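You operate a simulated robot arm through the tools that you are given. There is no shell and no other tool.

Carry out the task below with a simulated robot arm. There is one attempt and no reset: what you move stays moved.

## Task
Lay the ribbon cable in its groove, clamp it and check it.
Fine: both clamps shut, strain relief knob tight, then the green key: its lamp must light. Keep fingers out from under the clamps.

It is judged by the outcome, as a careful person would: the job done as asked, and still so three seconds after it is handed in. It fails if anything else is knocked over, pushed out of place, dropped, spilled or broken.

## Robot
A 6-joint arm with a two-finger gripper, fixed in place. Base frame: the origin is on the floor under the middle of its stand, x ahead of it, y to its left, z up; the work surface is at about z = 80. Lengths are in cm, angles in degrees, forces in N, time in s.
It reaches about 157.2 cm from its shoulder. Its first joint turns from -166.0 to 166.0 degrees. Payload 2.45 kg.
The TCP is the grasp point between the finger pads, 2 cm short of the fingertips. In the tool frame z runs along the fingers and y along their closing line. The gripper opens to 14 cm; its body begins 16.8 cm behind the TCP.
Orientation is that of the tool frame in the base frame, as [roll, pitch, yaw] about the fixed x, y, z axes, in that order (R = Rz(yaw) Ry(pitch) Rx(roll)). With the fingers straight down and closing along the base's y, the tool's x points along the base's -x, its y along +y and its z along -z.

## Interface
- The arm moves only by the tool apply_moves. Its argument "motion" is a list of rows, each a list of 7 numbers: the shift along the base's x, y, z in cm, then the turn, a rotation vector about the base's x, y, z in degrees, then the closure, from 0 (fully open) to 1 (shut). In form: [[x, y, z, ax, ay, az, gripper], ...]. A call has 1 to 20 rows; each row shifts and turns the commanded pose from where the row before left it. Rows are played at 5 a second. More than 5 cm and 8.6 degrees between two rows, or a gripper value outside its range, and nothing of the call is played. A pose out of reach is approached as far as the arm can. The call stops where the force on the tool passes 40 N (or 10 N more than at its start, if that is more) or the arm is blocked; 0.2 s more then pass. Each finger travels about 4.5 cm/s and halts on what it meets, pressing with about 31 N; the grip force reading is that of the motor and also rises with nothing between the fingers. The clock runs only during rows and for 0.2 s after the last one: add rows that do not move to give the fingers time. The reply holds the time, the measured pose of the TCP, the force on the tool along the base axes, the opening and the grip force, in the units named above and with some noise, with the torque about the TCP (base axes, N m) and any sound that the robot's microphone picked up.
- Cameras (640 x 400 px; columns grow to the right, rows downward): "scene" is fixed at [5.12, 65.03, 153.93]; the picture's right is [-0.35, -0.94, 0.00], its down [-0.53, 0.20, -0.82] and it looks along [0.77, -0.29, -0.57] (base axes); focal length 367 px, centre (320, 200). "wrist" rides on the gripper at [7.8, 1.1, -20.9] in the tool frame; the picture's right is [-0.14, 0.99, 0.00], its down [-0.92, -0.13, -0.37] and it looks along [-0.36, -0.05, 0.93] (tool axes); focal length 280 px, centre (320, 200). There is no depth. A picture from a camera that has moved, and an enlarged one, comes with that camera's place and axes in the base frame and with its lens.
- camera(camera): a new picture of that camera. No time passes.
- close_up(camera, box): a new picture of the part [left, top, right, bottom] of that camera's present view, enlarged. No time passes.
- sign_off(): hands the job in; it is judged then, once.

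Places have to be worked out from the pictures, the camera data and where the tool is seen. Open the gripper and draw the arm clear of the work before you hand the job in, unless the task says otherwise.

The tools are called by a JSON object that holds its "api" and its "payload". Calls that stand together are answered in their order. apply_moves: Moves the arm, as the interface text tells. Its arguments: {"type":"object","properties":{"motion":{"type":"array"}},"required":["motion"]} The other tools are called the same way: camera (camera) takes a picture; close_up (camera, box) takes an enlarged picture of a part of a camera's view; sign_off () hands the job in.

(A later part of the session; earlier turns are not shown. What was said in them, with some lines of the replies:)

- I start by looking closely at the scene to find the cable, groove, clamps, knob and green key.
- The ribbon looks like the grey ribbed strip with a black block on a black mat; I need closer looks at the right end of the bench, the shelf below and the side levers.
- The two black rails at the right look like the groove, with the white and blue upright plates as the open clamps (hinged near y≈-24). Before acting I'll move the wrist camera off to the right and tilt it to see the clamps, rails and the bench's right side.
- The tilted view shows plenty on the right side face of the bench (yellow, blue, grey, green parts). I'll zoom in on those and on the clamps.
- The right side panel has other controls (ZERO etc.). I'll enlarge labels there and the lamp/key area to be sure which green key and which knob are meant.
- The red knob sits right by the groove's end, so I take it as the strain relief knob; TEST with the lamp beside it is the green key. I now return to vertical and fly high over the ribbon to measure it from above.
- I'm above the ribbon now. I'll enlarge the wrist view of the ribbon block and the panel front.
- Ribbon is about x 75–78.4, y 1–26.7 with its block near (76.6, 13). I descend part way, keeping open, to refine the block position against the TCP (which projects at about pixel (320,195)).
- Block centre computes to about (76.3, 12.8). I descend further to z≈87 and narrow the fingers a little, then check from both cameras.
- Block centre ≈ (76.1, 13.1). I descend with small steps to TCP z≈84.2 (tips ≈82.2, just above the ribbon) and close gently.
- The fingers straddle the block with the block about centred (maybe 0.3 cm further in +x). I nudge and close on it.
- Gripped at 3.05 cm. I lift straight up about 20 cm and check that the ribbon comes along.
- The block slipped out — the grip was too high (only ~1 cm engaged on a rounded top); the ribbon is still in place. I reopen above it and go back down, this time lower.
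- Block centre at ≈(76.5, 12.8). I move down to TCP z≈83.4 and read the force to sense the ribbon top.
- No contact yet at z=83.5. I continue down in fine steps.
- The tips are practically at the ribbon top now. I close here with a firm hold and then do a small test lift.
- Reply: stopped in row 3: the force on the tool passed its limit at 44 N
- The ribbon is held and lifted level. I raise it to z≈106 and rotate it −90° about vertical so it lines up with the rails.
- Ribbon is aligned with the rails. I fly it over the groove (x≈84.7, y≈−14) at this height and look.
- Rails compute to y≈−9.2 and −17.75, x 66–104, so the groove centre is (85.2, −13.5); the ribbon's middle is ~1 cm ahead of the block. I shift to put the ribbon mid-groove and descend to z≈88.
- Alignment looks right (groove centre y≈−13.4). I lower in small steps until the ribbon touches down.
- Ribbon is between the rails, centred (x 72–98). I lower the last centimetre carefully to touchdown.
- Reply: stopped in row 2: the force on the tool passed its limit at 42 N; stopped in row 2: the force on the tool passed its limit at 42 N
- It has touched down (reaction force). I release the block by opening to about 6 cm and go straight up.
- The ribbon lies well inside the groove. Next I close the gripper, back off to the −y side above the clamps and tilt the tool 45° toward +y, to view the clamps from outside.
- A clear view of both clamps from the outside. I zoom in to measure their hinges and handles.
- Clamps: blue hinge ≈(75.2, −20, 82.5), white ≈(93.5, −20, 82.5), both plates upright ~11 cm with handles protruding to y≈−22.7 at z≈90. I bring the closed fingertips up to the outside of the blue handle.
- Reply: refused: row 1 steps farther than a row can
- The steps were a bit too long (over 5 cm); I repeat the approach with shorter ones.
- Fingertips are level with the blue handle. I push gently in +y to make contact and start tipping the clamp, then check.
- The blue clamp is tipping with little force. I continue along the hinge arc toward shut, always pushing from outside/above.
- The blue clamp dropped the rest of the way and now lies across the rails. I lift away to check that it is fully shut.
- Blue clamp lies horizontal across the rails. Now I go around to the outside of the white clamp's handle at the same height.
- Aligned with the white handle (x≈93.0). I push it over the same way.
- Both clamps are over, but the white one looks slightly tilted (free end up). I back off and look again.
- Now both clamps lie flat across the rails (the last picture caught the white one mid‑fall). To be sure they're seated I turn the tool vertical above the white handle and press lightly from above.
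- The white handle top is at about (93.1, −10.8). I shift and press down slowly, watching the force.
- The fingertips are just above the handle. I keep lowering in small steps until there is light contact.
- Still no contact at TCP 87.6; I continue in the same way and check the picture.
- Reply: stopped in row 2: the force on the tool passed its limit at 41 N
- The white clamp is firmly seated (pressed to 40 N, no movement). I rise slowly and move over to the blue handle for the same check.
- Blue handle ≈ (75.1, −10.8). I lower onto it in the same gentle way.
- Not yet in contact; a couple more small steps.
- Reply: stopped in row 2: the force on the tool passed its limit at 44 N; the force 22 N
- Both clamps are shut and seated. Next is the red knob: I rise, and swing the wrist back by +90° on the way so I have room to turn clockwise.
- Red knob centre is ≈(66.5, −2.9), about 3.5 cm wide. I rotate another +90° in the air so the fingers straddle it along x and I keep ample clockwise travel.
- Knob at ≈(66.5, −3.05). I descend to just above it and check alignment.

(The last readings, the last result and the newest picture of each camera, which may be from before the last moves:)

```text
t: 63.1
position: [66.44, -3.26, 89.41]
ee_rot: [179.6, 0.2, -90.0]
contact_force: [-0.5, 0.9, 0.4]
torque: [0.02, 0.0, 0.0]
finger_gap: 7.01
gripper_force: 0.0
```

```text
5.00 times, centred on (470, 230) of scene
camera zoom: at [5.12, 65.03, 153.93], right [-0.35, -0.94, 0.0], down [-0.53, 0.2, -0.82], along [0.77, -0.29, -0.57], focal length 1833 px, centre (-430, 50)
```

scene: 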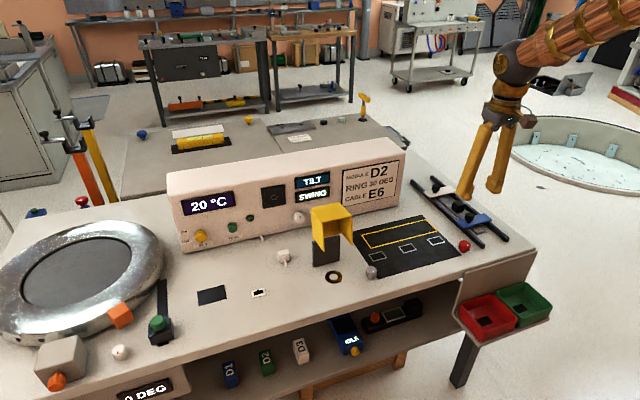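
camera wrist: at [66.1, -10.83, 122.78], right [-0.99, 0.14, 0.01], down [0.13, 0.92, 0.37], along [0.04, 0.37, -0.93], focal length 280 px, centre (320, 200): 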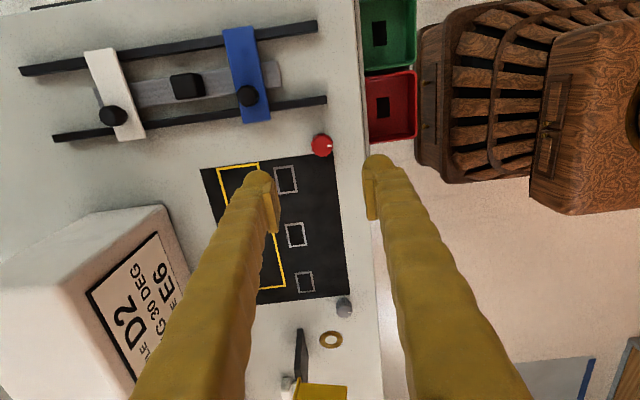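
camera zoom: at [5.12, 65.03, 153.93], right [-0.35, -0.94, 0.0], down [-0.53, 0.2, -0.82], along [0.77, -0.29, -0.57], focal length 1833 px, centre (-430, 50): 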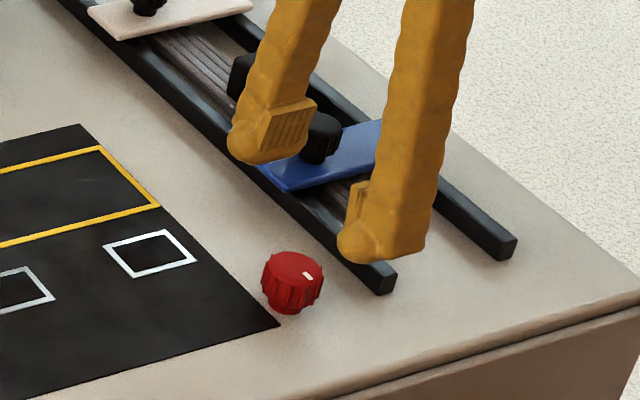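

Aligned over the knob. I descend to TCP z≈82.8 and close on it.

{"api": "apply_moves", "payload": {"motion": [[0, 0, -2, 0, 0, 0, 0.5], [0, 0, -2, 0, 0, 0, 0.5], [0, 0, -1.5, 0, 0, 0, 0.5], [0, 0, -1, 0, 0, 0, 0.5], [0, 0, 0, 0, 0, 0, 0.5]]}}

{"api": "close_up", "payload": {"camera": "scene", "box": [410, 190, 530, 270]}}

{"api": "close_up", "payload": {"camera": "wrist", "box": [220, 100, 420, 225]}}

```text
t: 64.3
position: [66.51, -3.23, 82.71]
ee_rot: [179.7, 0.2, -90.0]
contact_force: [-1.1, 0.9, 0.3]
torque: [0.01, -0.01, 0.03]
finger_gap: 6.98
gripper_force: 0.1
```

```text
5.00 times, centred on (470, 230) of scene
camera zoom: at [5.12, 65.03, 153.93], right [-0.35, -0.94, 0.0], down [-0.53, 0.2, -0.82], along [0.77, -0.29, -0.57], focal length 1833 px, centre (-430, 50)
```

zoom: 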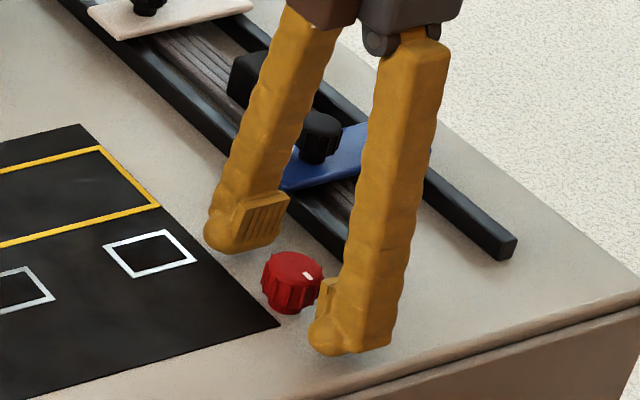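

```text
3.20 times, centred on (320, 162) of wrist
camera zoom: at [65.64, -11.13, 103.6], right [-0.99, 0.14, 0.01], down [0.13, 0.92, 0.37], along [0.04, 0.37, -0.93], focal length 897 px, centre (320, 320)
```

zoom: 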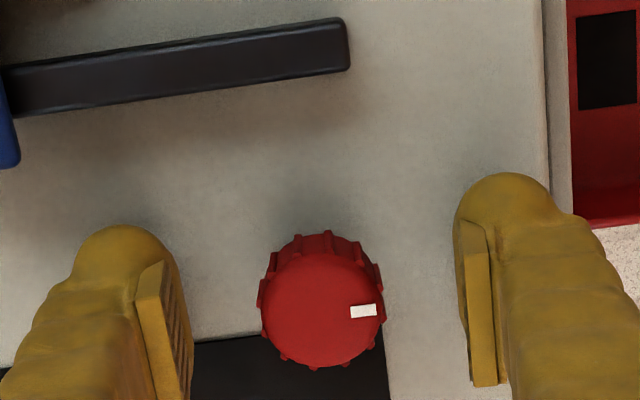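

Well centred. Closing on the knob.

{"api": "apply_moves", "payload": {"motion": [[0, 0, 0, 0, 0, 0, 0.65], [0, 0, 0, 0, 0, 0, 0.8], [0, 0, 0, 0, 0, 0, 1], [0, 0, 0, 0, 0, 0, 1], [0, 0, 0, 0, 0, 0, 1]]}}

{"api": "apply_moves", "payload": {"motion": [[0, 0, 0, 0, 0, -7.5, 1], [0, 0, 0, 0, 0, -7.5, 1], [0, 0, 0, 0, 0, -7.5, 1], [0, 0, 0, 0, 0, 0, 1]]}}

{"api": "close_up", "payload": {"camera": "wrist", "box": [220, 100, 420, 225]}}

{"api": "close_up", "payload": {"camera": "scene", "box": [410, 190, 530, 270]}}

```text
t: 65.5
position: [66.63, -3.13, 82.66]
ee_rot: [179.6, 0.2, -90.0]
contact_force: [-1.9, -1.1, 0.8]
torque: [0.02, 0.05, 0.02]
finger_gap: 3.06
gripper_force: 44.5
```

```text
t: 66.3
position: [66.54, -3.17, 82.71]
ee_rot: [179.4, 0.1, -108.4]
contact_force: [4.1, -4.1, -9.7]
torque: [-0.05, -0.02, -0.01]
finger_gap: 3.08
gripper_force: 45.2
stopped in row 3: the force on the tool passed its limit at 45 N (the readings are from after the stop); the commanded pose is now the measured one
```

```text
3.20 times, centred on (320, 162) of wrist
camera zoom: at [63.19, -10.42, 103.62], right [-0.9, 0.44, 0.01], down [0.41, 0.83, 0.37], along [0.16, 0.33, -0.93], focal length 897 px, centre (320, 320)
```

zoom: 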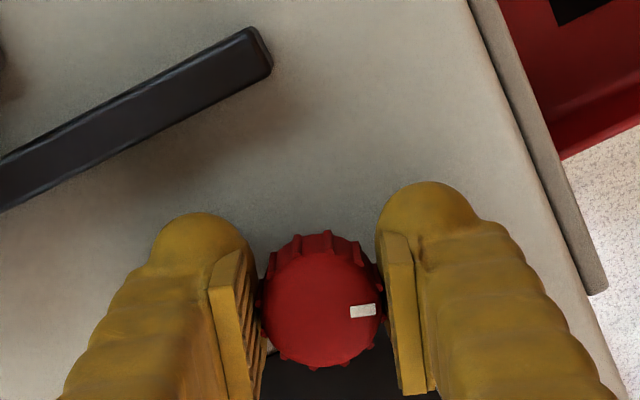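

```text
5.00 times, centred on (470, 230) of scene
camera zoom: at [5.12, 65.03, 153.93], right [-0.35, -0.94, 0.0], down [-0.53, 0.2, -0.82], along [0.77, -0.29, -0.57], focal length 1833 px, centre (-430, 50)
```

zoom: 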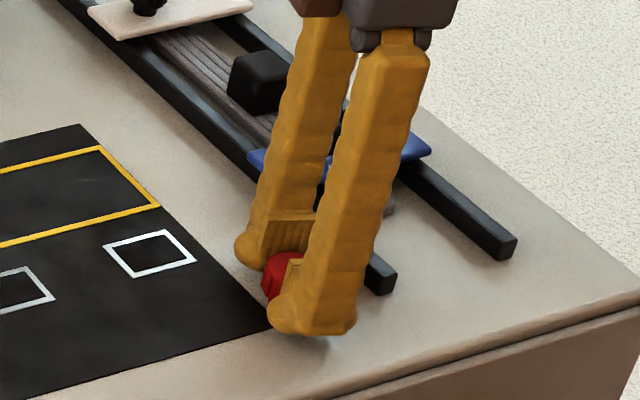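

The knob turns with the gripper; a downward pull built up (it likely screws in). I continue clockwise in small increments while sinking slightly, watching forces.

{"api": "apply_moves", "payload": {"motion": [[0, 0, -0.05, 0, 0, -4, 1], [0, 0, -0.05, 0, 0, -4, 1], [0, 0, 0, 0, 0, 0, 1]]}}

{"api": "apply_moves", "payload": {"motion": [[0, 0, 0, 0, 0, -4, 1], [0, 0, 0, 0, 0, -4, 1], [0, 0, 0, 0, 0, 0, 1]]}}

{"api": "close_up", "payload": {"camera": "wrist", "box": [220, 100, 420, 225]}}

```text
t: 66.9
position: [66.4, -3.14, 82.59]
ee_rot: [179.5, 0.3, -116.2]
contact_force: [-4.6, -1.2, 6.0]
torque: [-0.05, 0.05, -0.01]
finger_gap: 3.06
gripper_force: 45.4
stopped in row 3: the force on the tool passed its limit at 44 N (the readings are from after the stop); the commanded pose is now the measured one
```

```text
t: 67.7
position: [66.39, -3.08, 82.68]
ee_rot: [179.6, 0.2, -124.2]
contact_force: [-11.6, -6.4, 19.5]
torque: [-0.04, 0.1, 0.0]
finger_gap: 3.09
gripper_force: 45.5
```

```text
3.20 times, centred on (320, 162) of wrist
camera zoom: at [61.3, -9.22, 103.6], right [-0.74, 0.67, 0.01], down [0.63, 0.69, 0.37], along [0.24, 0.28, -0.93], focal length 897 px, centre (320, 320)
```

zoom: 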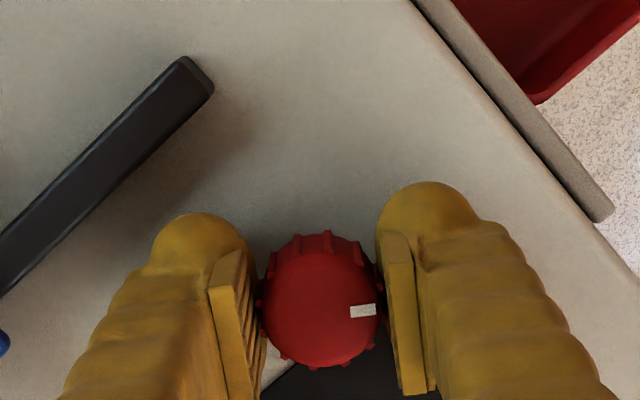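

The knob follows the gripper with almost no torque; the forces come from a slight position offset, which I relieve while continuing clockwise.

{"api": "apply_moves", "payload": {"motion": [[-0.05, -0.03, 0.09, 0, 0, -4, 1], [0, 0, 0, 0, 0, -6, 1], [0, 0, 0, 0, 0, -6, 1], [0, 0, 0, 0, 0, 0, 1]]}}

{"api": "apply_moves", "payload": {"motion": [[0, 0, 0, 0, 0, -6, 1], [0, 0, 0, 0, 0, -6, 1], [0, 0, 0, 0, 0, -6, 1], [0, 0, 0, 0, 0, 0, 1]]}}

{"api": "close_up", "payload": {"camera": "wrist", "box": [220, 100, 420, 225]}}

```text
t: 68.7
position: [66.46, -3.17, 82.62]
ee_rot: [179.5, 0.2, -140.2]
contact_force: [2.9, -0.7, -7.8]
torque: [0.0, -0.01, -0.03]
finger_gap: 3.08
gripper_force: 45.5
stopped in row 4: the force on the tool passed its limit at 42 N (the readings are from after the stop); the commanded pose is now the measured one
```

```text
t: 69.5
position: [66.44, -3.09, 82.73]
ee_rot: [179.4, 0.1, -157.9]
contact_force: [3.3, -1.6, -9.1]
torque: [0.0, -0.03, 0.0]
finger_gap: 3.09
gripper_force: 44.3
stopped in row 4: the force on the tool passed its limit at 41 N (the readings are from after the stop); the commanded pose is now the measured one
```

```text
3.20 times, centred on (320, 162) of wrist
camera zoom: at [58.83, -5.31, 103.62], right [-0.25, 0.97, 0.01], down [0.9, 0.22, 0.37], along [0.36, 0.1, -0.93], focal length 897 px, centre (320, 320)
```

zoom: 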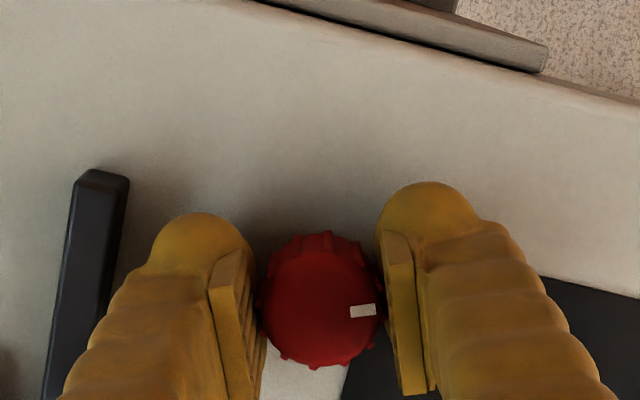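

68° turned, still loose and following the grip. I keep turning clockwise.

{"api": "apply_moves", "payload": {"motion": [[0, 0, -0.03, 0, 0, -6, 1], [0, 0, 0, 0, 0, -6, 1], [0, 0, 0, 0, 0, -6, 1], [0, 0, 0, 0, 0, -6, 1]]}}

{"api": "apply_moves", "payload": {"motion": [[0, 0, 0, 0, 0, -6, 1], [0, 0, 0, 0, 0, -6, 1], [0, 0, 0, 0, 0, -6, 1], [0, 0, 0, 0, 0, -6, 1]]}}

{"api": "close_up", "payload": {"camera": "wrist", "box": [220, 100, 420, 225]}}

{"api": "close_up", "payload": {"camera": "scene", "box": [410, 190, 530, 270]}}

```text
t: 70.5
position: [66.27, -3.08, 82.55]
ee_rot: [179.6, 0.1, 178.2]
contact_force: [0.0, 15.1, -2.9]
torque: [0.13, -0.03, 0.92]
finger_gap: 3.07
gripper_force: 44.7
```

```text
t: 71.5
position: [66.38, -2.98, 82.54]
ee_rot: [179.4, 0.1, 154.1]
contact_force: [-6.3, 33.0, 7.1]
torque: [0.34, 0.02, 1.23]
finger_gap: 3.08
gripper_force: 45.2
```

```text
3.20 times, centred on (320, 162) of wrist
camera zoom: at [59.76, 1.16, 103.56], right [0.56, 0.83, 0.01], down [0.77, -0.52, 0.37], along [0.31, -0.2, -0.93], focal length 897 px, centre (320, 320)
```

zoom: 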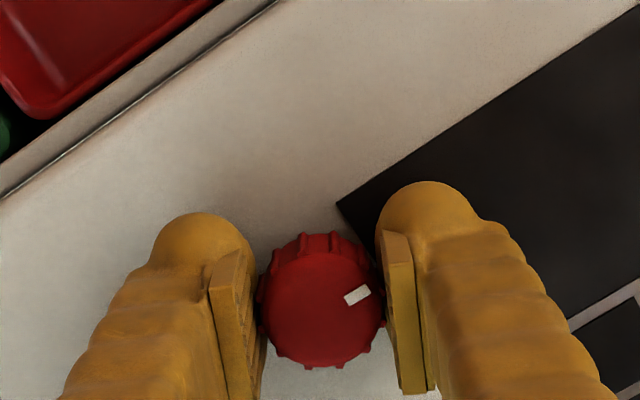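

```text
5.00 times, centred on (470, 230) of scene
camera zoom: at [5.12, 65.03, 153.93], right [-0.35, -0.94, 0.0], down [-0.53, 0.2, -0.82], along [0.77, -0.29, -0.57], focal length 1833 px, centre (-430, 50)
```

zoom: 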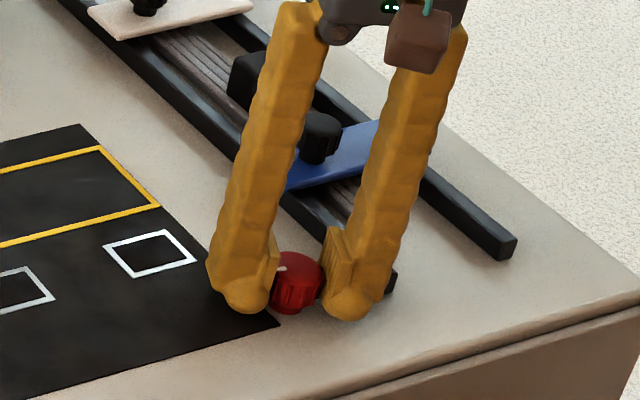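

Now the torque has risen to 1.2 N·m and the gripper slipped on the knob after ~90°, so the strain relief knob has come to its tight stop. I release and lift to check where its mark stays.

{"api": "apply_moves", "payload": {"motion": [[0, 0, 0, 0, 0, 0, 0.8], [0, 0, 0, 0, 0, 0, 0.6], [0, 0, 0, 0, 0, 0, 0.55], [0, 0, 1, 0, 0, 0, 0.55], [0, 0, 3, 0, 0, 0, 0.55], [0, 0, 4, 0, 0, 0, 0.55], [0, 0, 4, 0, 0, 0, 0.55], [0, 0, 0, 0, 0, 0, 0.55]]}}

{"api": "close_up", "payload": {"camera": "scene", "box": [410, 190, 530, 270]}}

{"api": "camera", "payload": {"camera": "wrist"}}

```text
t: 73.3
position: [66.58, -3.11, 94.87]
ee_rot: [179.6, 0.2, 154.1]
contact_force: [-0.2, 0.9, -0.9]
torque: [-0.01, 0.03, 0.02]
finger_gap: 6.31
gripper_force: 0.1
```

```text
5.00 times, centred on (470, 230) of scene
camera zoom: at [5.12, 65.03, 153.93], right [-0.35, -0.94, 0.0], down [-0.53, 0.2, -0.82], along [0.77, -0.29, -0.57], focal length 1833 px, centre (-430, 50)
```

zoom: 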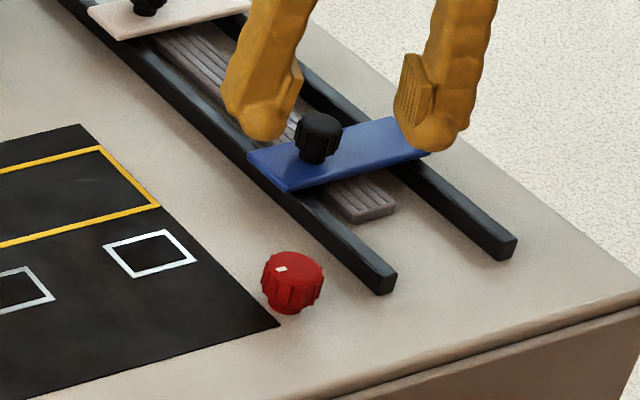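

```text
taken
camera wrist: at [59.98, 1.03, 115.74], right [0.56, 0.83, 0.01], down [0.77, -0.52, 0.37], along [0.31, -0.2, -0.93], focal length 280 px, centre (320, 200)
```

wrist: 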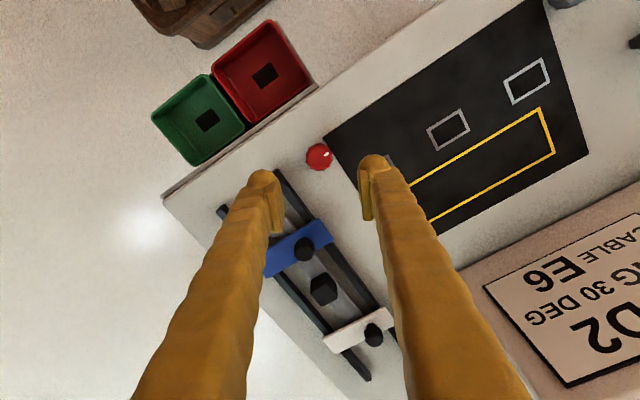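

The mark now points to +y and stays: knob tight. Next I rise, square the wrist, close the gripper and fly to the TEST key area (y≈60) for a look at the panel.

{"api": "apply_moves", "payload": {"motion": [[0, 0, 4, 0, 0, 6.5, 1], [0, 0, 4, 0, 0, 6.5, 1], [0, 0, 4, 0, 0, 6.5, 1], [0, 0, 4, 0, 0, 6.4, 1], [0, 4.5, 2, 0, 0, 0, 1], [0, 4.8, 0, 0, 0, 0, 1], [0, 4.8, 0, 0, 0, 0, 1], [0, 4.8, 0, 0, 0, 0, 1], [0, 4.8, 0, 0, 0, 0, 1], [0, 4.8, 0, 0, 0, 0, 1], [0, 4.8, 0, 0, 0, 0, 1], [0, 4.8, 0, 0, 0, 0, 1], [0, 4.8, 0, 0, 0, 0, 1], [0, 4.8, 0, 0, 0, 0, 1], [0, 4.8, 0, 0, 0, 0, 1], [0, 4.8, 0, 0, 0, 0, 1], [0, 4.8, 0, 0, 0, 0, 1], [0, 0, 0, 0, 0, 0, 1]]}}

{"api": "camera", "payload": {"camera": "wrist"}}

{"api": "camera", "payload": {"camera": "scene"}}

```text
t: 77.1
position: [66.63, 58.99, 112.55]
ee_rot: [179.5, 0.1, -179.9]
contact_force: [-0.7, -0.5, -1.0]
torque: [-0.01, 0.01, -0.02]
finger_gap: 0.0
gripper_force: 29.1
```

```text
taken
camera wrist: at [58.87, 59.8, 133.56], right [0.14, 0.99, 0.01], down [0.92, -0.13, 0.37], along [0.37, -0.04, -0.93], focal length 280 px, centre (320, 200)
```

wrist: 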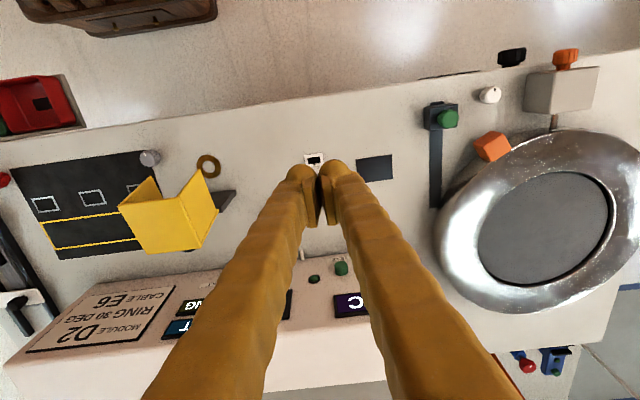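

```text
taken
```

scene: 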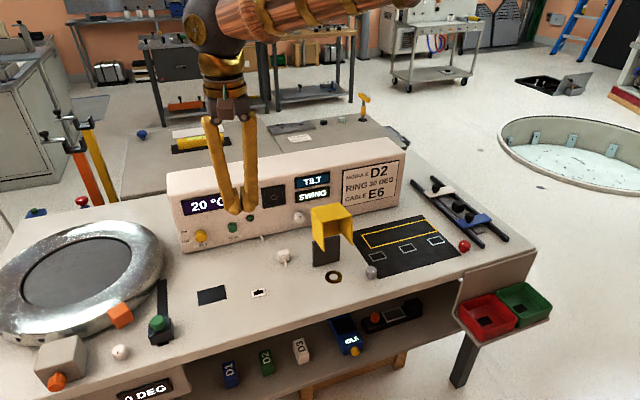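

TEST key ≈ (92.5, 60, 86.5). I tilt the tool 45° forward so the wrist camera faces the panel, staying clear of it.

{"api": "apply_moves", "payload": {"motion": [[1, 0.2, -1, 0, -7.5, 0, 1], [1, 0.2, -1, 0, -7.5, 0, 1], [1, 0.2, -1, 0, -7.5, 0, 1], [1, 0.2, -1, 0, -7.5, 0, 1], [1, 0.2, -1, 0, -7.5, 0, 1], [1, 0, -1, 0, -7.5, 0, 1], [0, 0, 0, 0, 0, 0, 1]]}}

{"api": "camera", "payload": {"camera": "wrist"}}

{"api": "camera", "payload": {"camera": "scene"}}

```text
t: 78.7
position: [72.42, 60.11, 106.46]
ee_rot: [179.3, 45.2, -180.0]
contact_force: [0.5, 0.0, -0.3]
torque: [0.0, 0.04, 0.02]
finger_gap: 0.0
gripper_force: 29.4
```

```text
taken
camera wrist: at [52.13, 60.83, 115.69], right [0.09, 0.99, 0.1], down [0.39, -0.13, 0.91], along [0.92, -0.04, -0.4], focal length 280 px, centre (320, 200)
```

wrist: 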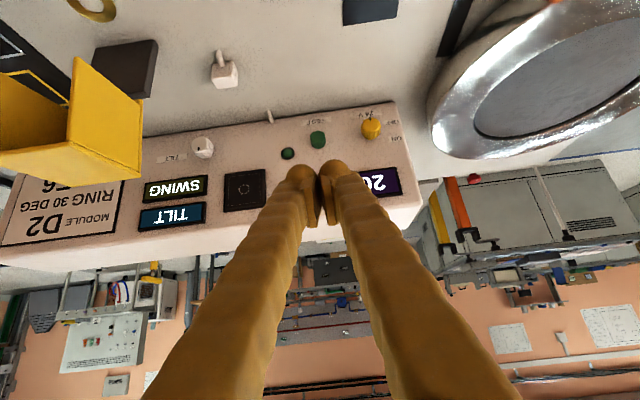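

```text
taken
```

scene: 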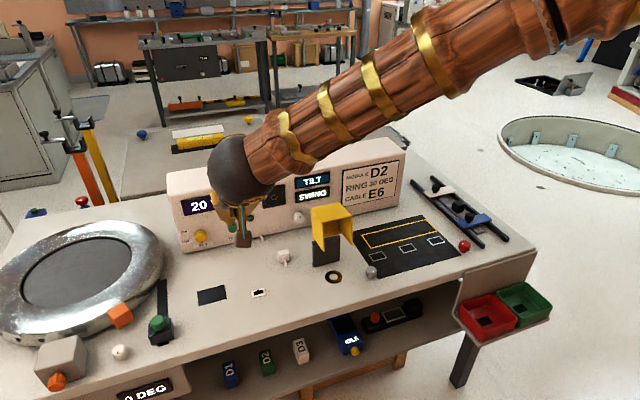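

I zoom on the key, lamp and 24 V knob in this upside-down view.

{"api": "close_up", "payload": {"camera": "wrist", "box": [260, 90, 420, 190]}}

{"api": "close_up", "payload": {"camera": "scene", "box": [420, 165, 520, 250]}}

```text
4.00 times, centred on (340, 140) of wrist
camera zoom: at [52.13, 60.83, 115.69], right [0.09, 0.99, 0.1], down [0.39, -0.13, 0.91], along [0.92, -0.04, -0.4], focal length 1122 px, centre (240, 440)
```

zoom: 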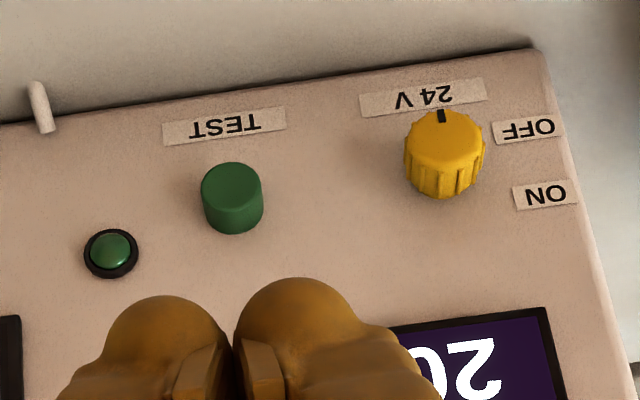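

```text
4.71 times, centred on (470, 208) of scene
camera zoom: at [5.12, 65.03, 153.93], right [-0.35, -0.94, 0.0], down [-0.53, 0.2, -0.82], along [0.77, -0.29, -0.57], focal length 1725 px, centre (-386, 165)
```

zoom: 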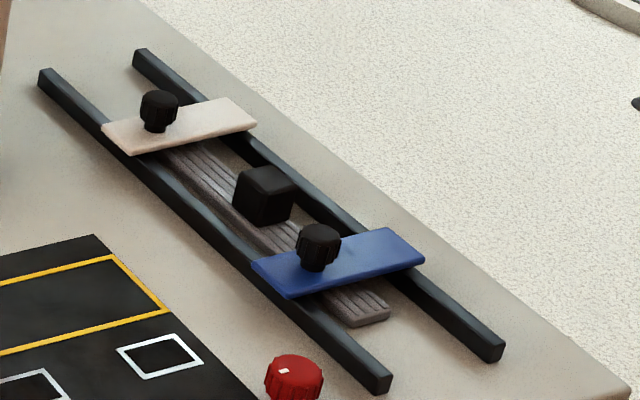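

Button face is about (92, 60, 86.6); lamp is dark. I bring the closed fingertips to ~4 cm in front of the key.

{"api": "apply_moves", "payload": {"motion": [[1.9, 0, -2.75, 0, 0, 0, 1], [1.9, 0, -2.75, 0, 0, 0, 1], [1.9, 0, -2.75, 0, 0, 0, 1], [1.9, 0, -2.75, 0, 0, 0, 1], [1.9, 0, -2.75, 0, 0, 0, 1], [1.9, 0, -2.75, 0, 0, 0, 1], [1.9, 0, -2.75, 0, 0, 0, 1], [0, 0, 0, 0, 0, 0, 1]]}}

{"api": "camera", "payload": {"camera": "wrist"}}

{"api": "close_up", "payload": {"camera": "scene", "box": [160, 160, 320, 270]}}

```text
t: 80.5
position: [85.56, 60.22, 87.38]
ee_rot: [179.5, 45.1, -179.9]
contact_force: [0.1, -0.1, 0.8]
torque: [-0.02, 0.02, -0.02]
finger_gap: 0.0
gripper_force: 29.0
```

```text
taken
camera wrist: at [65.23, 60.98, 96.63], right [0.09, 0.99, 0.1], down [0.39, -0.13, 0.91], along [0.92, -0.04, -0.4], focal length 280 px, centre (320, 200)
```

wrist: 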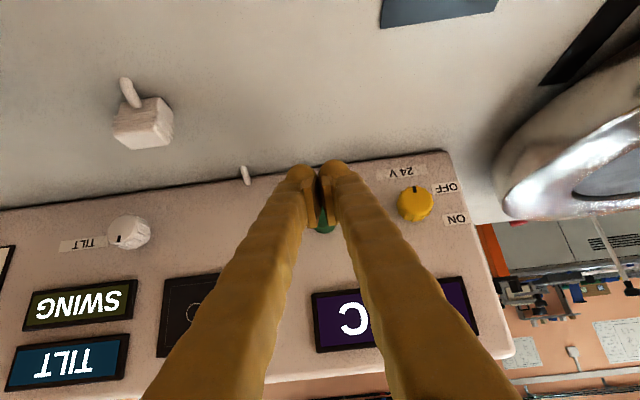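

```text
3.64 times, centred on (240, 215) of scene
camera zoom: at [5.12, 65.03, 153.93], right [-0.35, -0.94, 0.0], down [-0.53, 0.2, -0.82], along [0.77, -0.29, -0.57], focal length 1333 px, centre (611, 146)
```

zoom: 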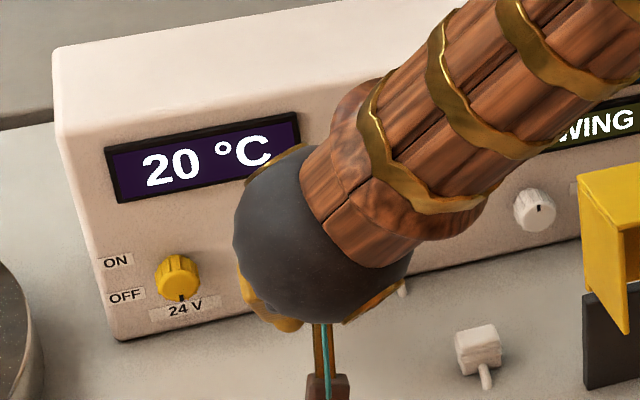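

Aligned with the key. I push forward in small steps and watch for force, sound and lamp.

{"api": "apply_moves", "payload": {"motion": [[2, -0.1, -0.1, 0, 0, 0, 1], [1.5, 0, 0, 0, 0, 0, 1], [0.5, 0, 0, 0, 0, 0, 1], [0.4, 0, 0, 0, 0, 0, 1], [0, 0, 0, 0, 0, 0, 1]]}}

{"api": "camera", "payload": {"camera": "wrist"}}

```text
t: 81.5
position: [89.48, 59.99, 87.25]
ee_rot: [179.6, 45.1, -179.8]
contact_force: [-30.0, -5.3, 10.1]
torque: [-0.07, -0.27, -0.27]
finger_gap: 0.64
gripper_force: 29.3
heard: click
stopped in row 4: the force on the tool passed its limit at 46 N (the readings are from after the stop); the commanded pose is now the measured one
```

```text
taken
camera wrist: at [69.3, 60.71, 96.54], right [0.09, 0.99, 0.1], down [0.39, -0.13, 0.91], along [0.92, -0.04, -0.4], focal length 280 px, centre (320, 200)
```

wrist: 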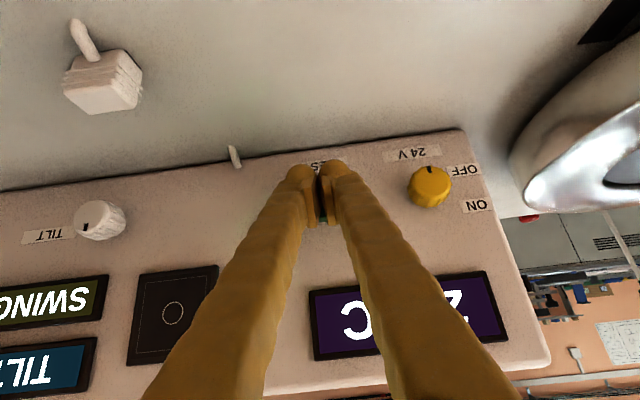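

A click was heard: the key was pressed. I back off straight and look at the lamp.

{"api": "apply_moves", "payload": {"motion": [[-1, 0, 0, 0, 0, 0, 1], [-3, 0, 0, 0, 0, 0, 1], [-3, 0, 1, 0, 0, 0, 1], [-3, 0, 3, 0, 0, 0, 1], [-2, 0, 4, 0, 0, 0, 1], [-2, 0, 4, 0, 0, 0, 1], [-2, 0, 4, 0, 0, 0, 1], [0, 0, 0, 0, 0, 0, 1]]}}

{"api": "camera", "payload": {"camera": "wrist"}}

{"api": "close_up", "payload": {"camera": "wrist", "box": [220, 90, 420, 215]}}

{"api": "close_up", "payload": {"camera": "scene", "box": [160, 160, 320, 270]}}

```text
t: 83.3
position: [73.57, 59.92, 103.19]
ee_rot: [179.5, 45.1, -179.9]
contact_force: [-0.4, 0.1, 0.1]
torque: [0.0, 0.01, 0.0]
finger_gap: 0.0
gripper_force: 29.1
```

```text
taken
camera wrist: at [53.31, 60.63, 112.61], right [0.09, 0.99, 0.1], down [0.39, -0.13, 0.91], along [0.92, -0.04, -0.4], focal length 280 px, centre (320, 200)
```

wrist: 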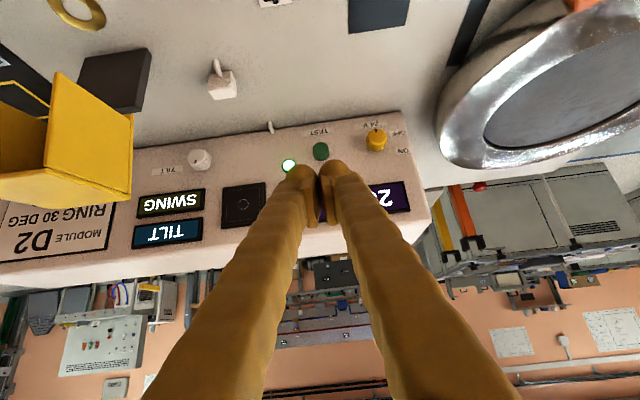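

```text
3.20 times, centred on (320, 152) of wrist
camera zoom: at [53.31, 60.63, 112.61], right [0.09, 0.99, 0.1], down [0.39, -0.13, 0.91], along [0.92, -0.04, -0.4], focal length 897 px, centre (320, 352)
```

zoom: 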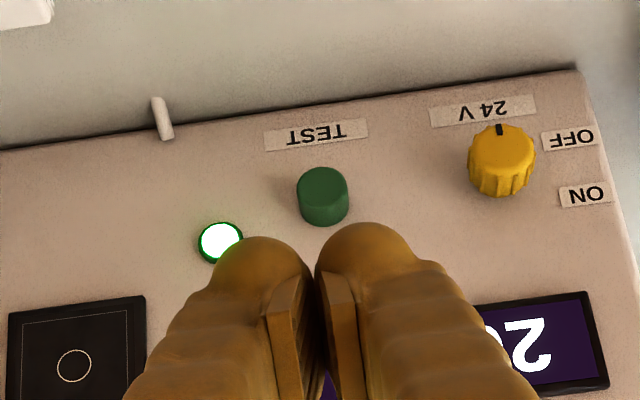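

```text
3.64 times, centred on (240, 215) of scene
camera zoom: at [5.12, 65.03, 153.93], right [-0.35, -0.94, 0.0], down [-0.53, 0.2, -0.82], along [0.77, -0.29, -0.57], focal length 1333 px, centre (611, 146)
```

zoom: 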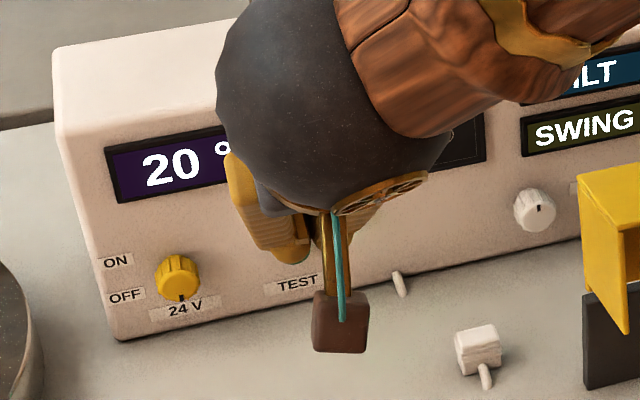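

The lamp is lit. I open the gripper, retreat up and back clear of the work, then verify everything.

{"api": "apply_moves", "payload": {"motion": [[-2, 0, 3, 0, 7.5, 0, 1], [-2, 0, 3, 0, 7.5, 0, 1], [-2, -1, 3, 0, 7.5, 0, 1], [-2, -2, 3, 0, 7.5, 0, 0.5], [-2, -3, 2, 0, 7.5, 0, 0], [-1, -4, 2, 0, 7.5, 0, 0], [-1, -4.5, 1, 0, 0, 0, 0], [-1, -4.5, 1, 0, 0, 0, 0], [-1, -4.5, 0, 0, 0, 0, 0], [-1, -4.5, 0, 0, 0, 0, 0], [-1, -4.5, 0, 0, 0, 0, 0], [0, -4.5, 0, 0, 0, 0, 0], [0, 0, 0, 0, 0, 0, 0]]}}

{"api": "camera", "payload": {"camera": "wrist"}}

{"api": "camera", "payload": {"camera": "scene"}}

```text
t: 86.1
position: [57.88, 22.97, 121.16]
ee_rot: [179.6, 0.0, -179.9]
contact_force: [-0.2, -0.1, 0.8]
torque: [-0.04, -0.03, -0.01]
finger_gap: 13.99
gripper_force: 0.0
```

```text
taken
camera wrist: at [50.07, 23.82, 142.24], right [0.14, 0.99, 0.01], down [0.92, -0.13, 0.37], along [0.37, -0.04, -0.93], focal length 280 px, centre (320, 200)
```

wrist: 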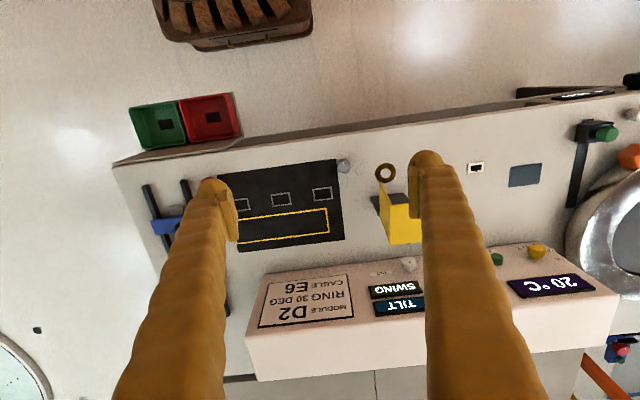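

```text
taken
```

scene: 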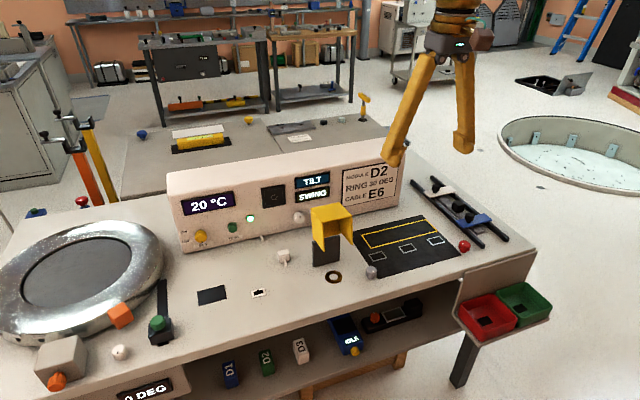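

The arm is clear and the gripper open. One last enlarged look at the lamp, the clamps and the knob.

{"api": "close_up", "payload": {"camera": "scene", "box": [160, 180, 280, 255]}}

{"api": "close_up", "payload": {"camera": "scene", "box": [410, 165, 520, 260]}}

```text
5.33 times, centred on (220, 218) of scene
camera zoom: at [5.12, 65.03, 153.93], right [-0.35, -0.94, 0.0], down [-0.53, 0.2, -0.82], along [0.77, -0.29, -0.57], focal length 1955 px, centre (853, 107)
```

zoom: 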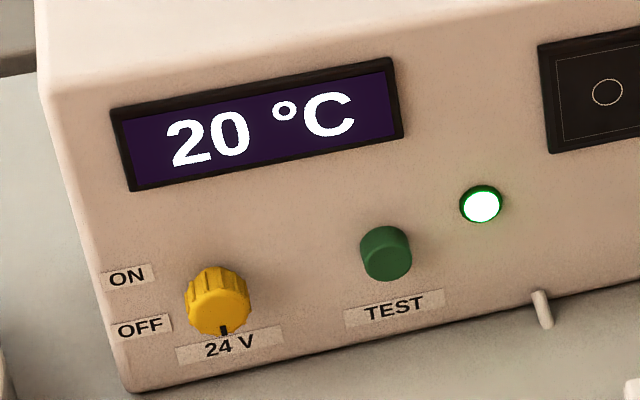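

```text
4.21 times, centred on (465, 212) of scene
camera zoom: at [5.12, 65.03, 153.93], right [-0.35, -0.94, 0.0], down [-0.53, 0.2, -0.82], along [0.77, -0.29, -0.57], focal length 1544 px, centre (-290, 147)
```

zoom: 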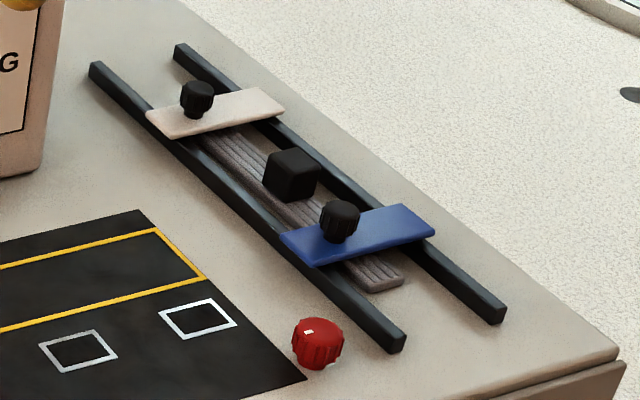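

The ribbon is in the groove, both clamps are flat across it, the red knob is at its tight stop and the TEST lamp is lit. Nothing else looks disturbed and the arm is clear, so I hand the job in.

{"api": "sign_off", "payload": {}}

```text
The job is handed in.
```

The ribbon cable is in its groove, clamped and checked. The lamp beside the green TEST key lit when I pressed it, and it was still lit when I handed in.

- **Cable:** it lies centred between the two black rails and runs under both clamps. My first attempt to lift it slipped, and the second held. The cable did not shift when it slipped.
- **Clamps:** I pushed the blue and white clamps over from the outside, keeping the fingers clear of the underside. I then pressed each to about 40 N, and neither moved.
- **Strain relief knob:** I took this to be the red knob beside the front end of the groove, since neither bench knob is labelled. It turned about 90° clockwise to a firm stop and stayed there. I did not touch the grey knob.
- **24 V switch:** it appears to be set to OFF. I left it alone, as the lamp lit without it.

Nothing else looked disturbed in the last pictures. The gripper is open and the arm is clear of the work.
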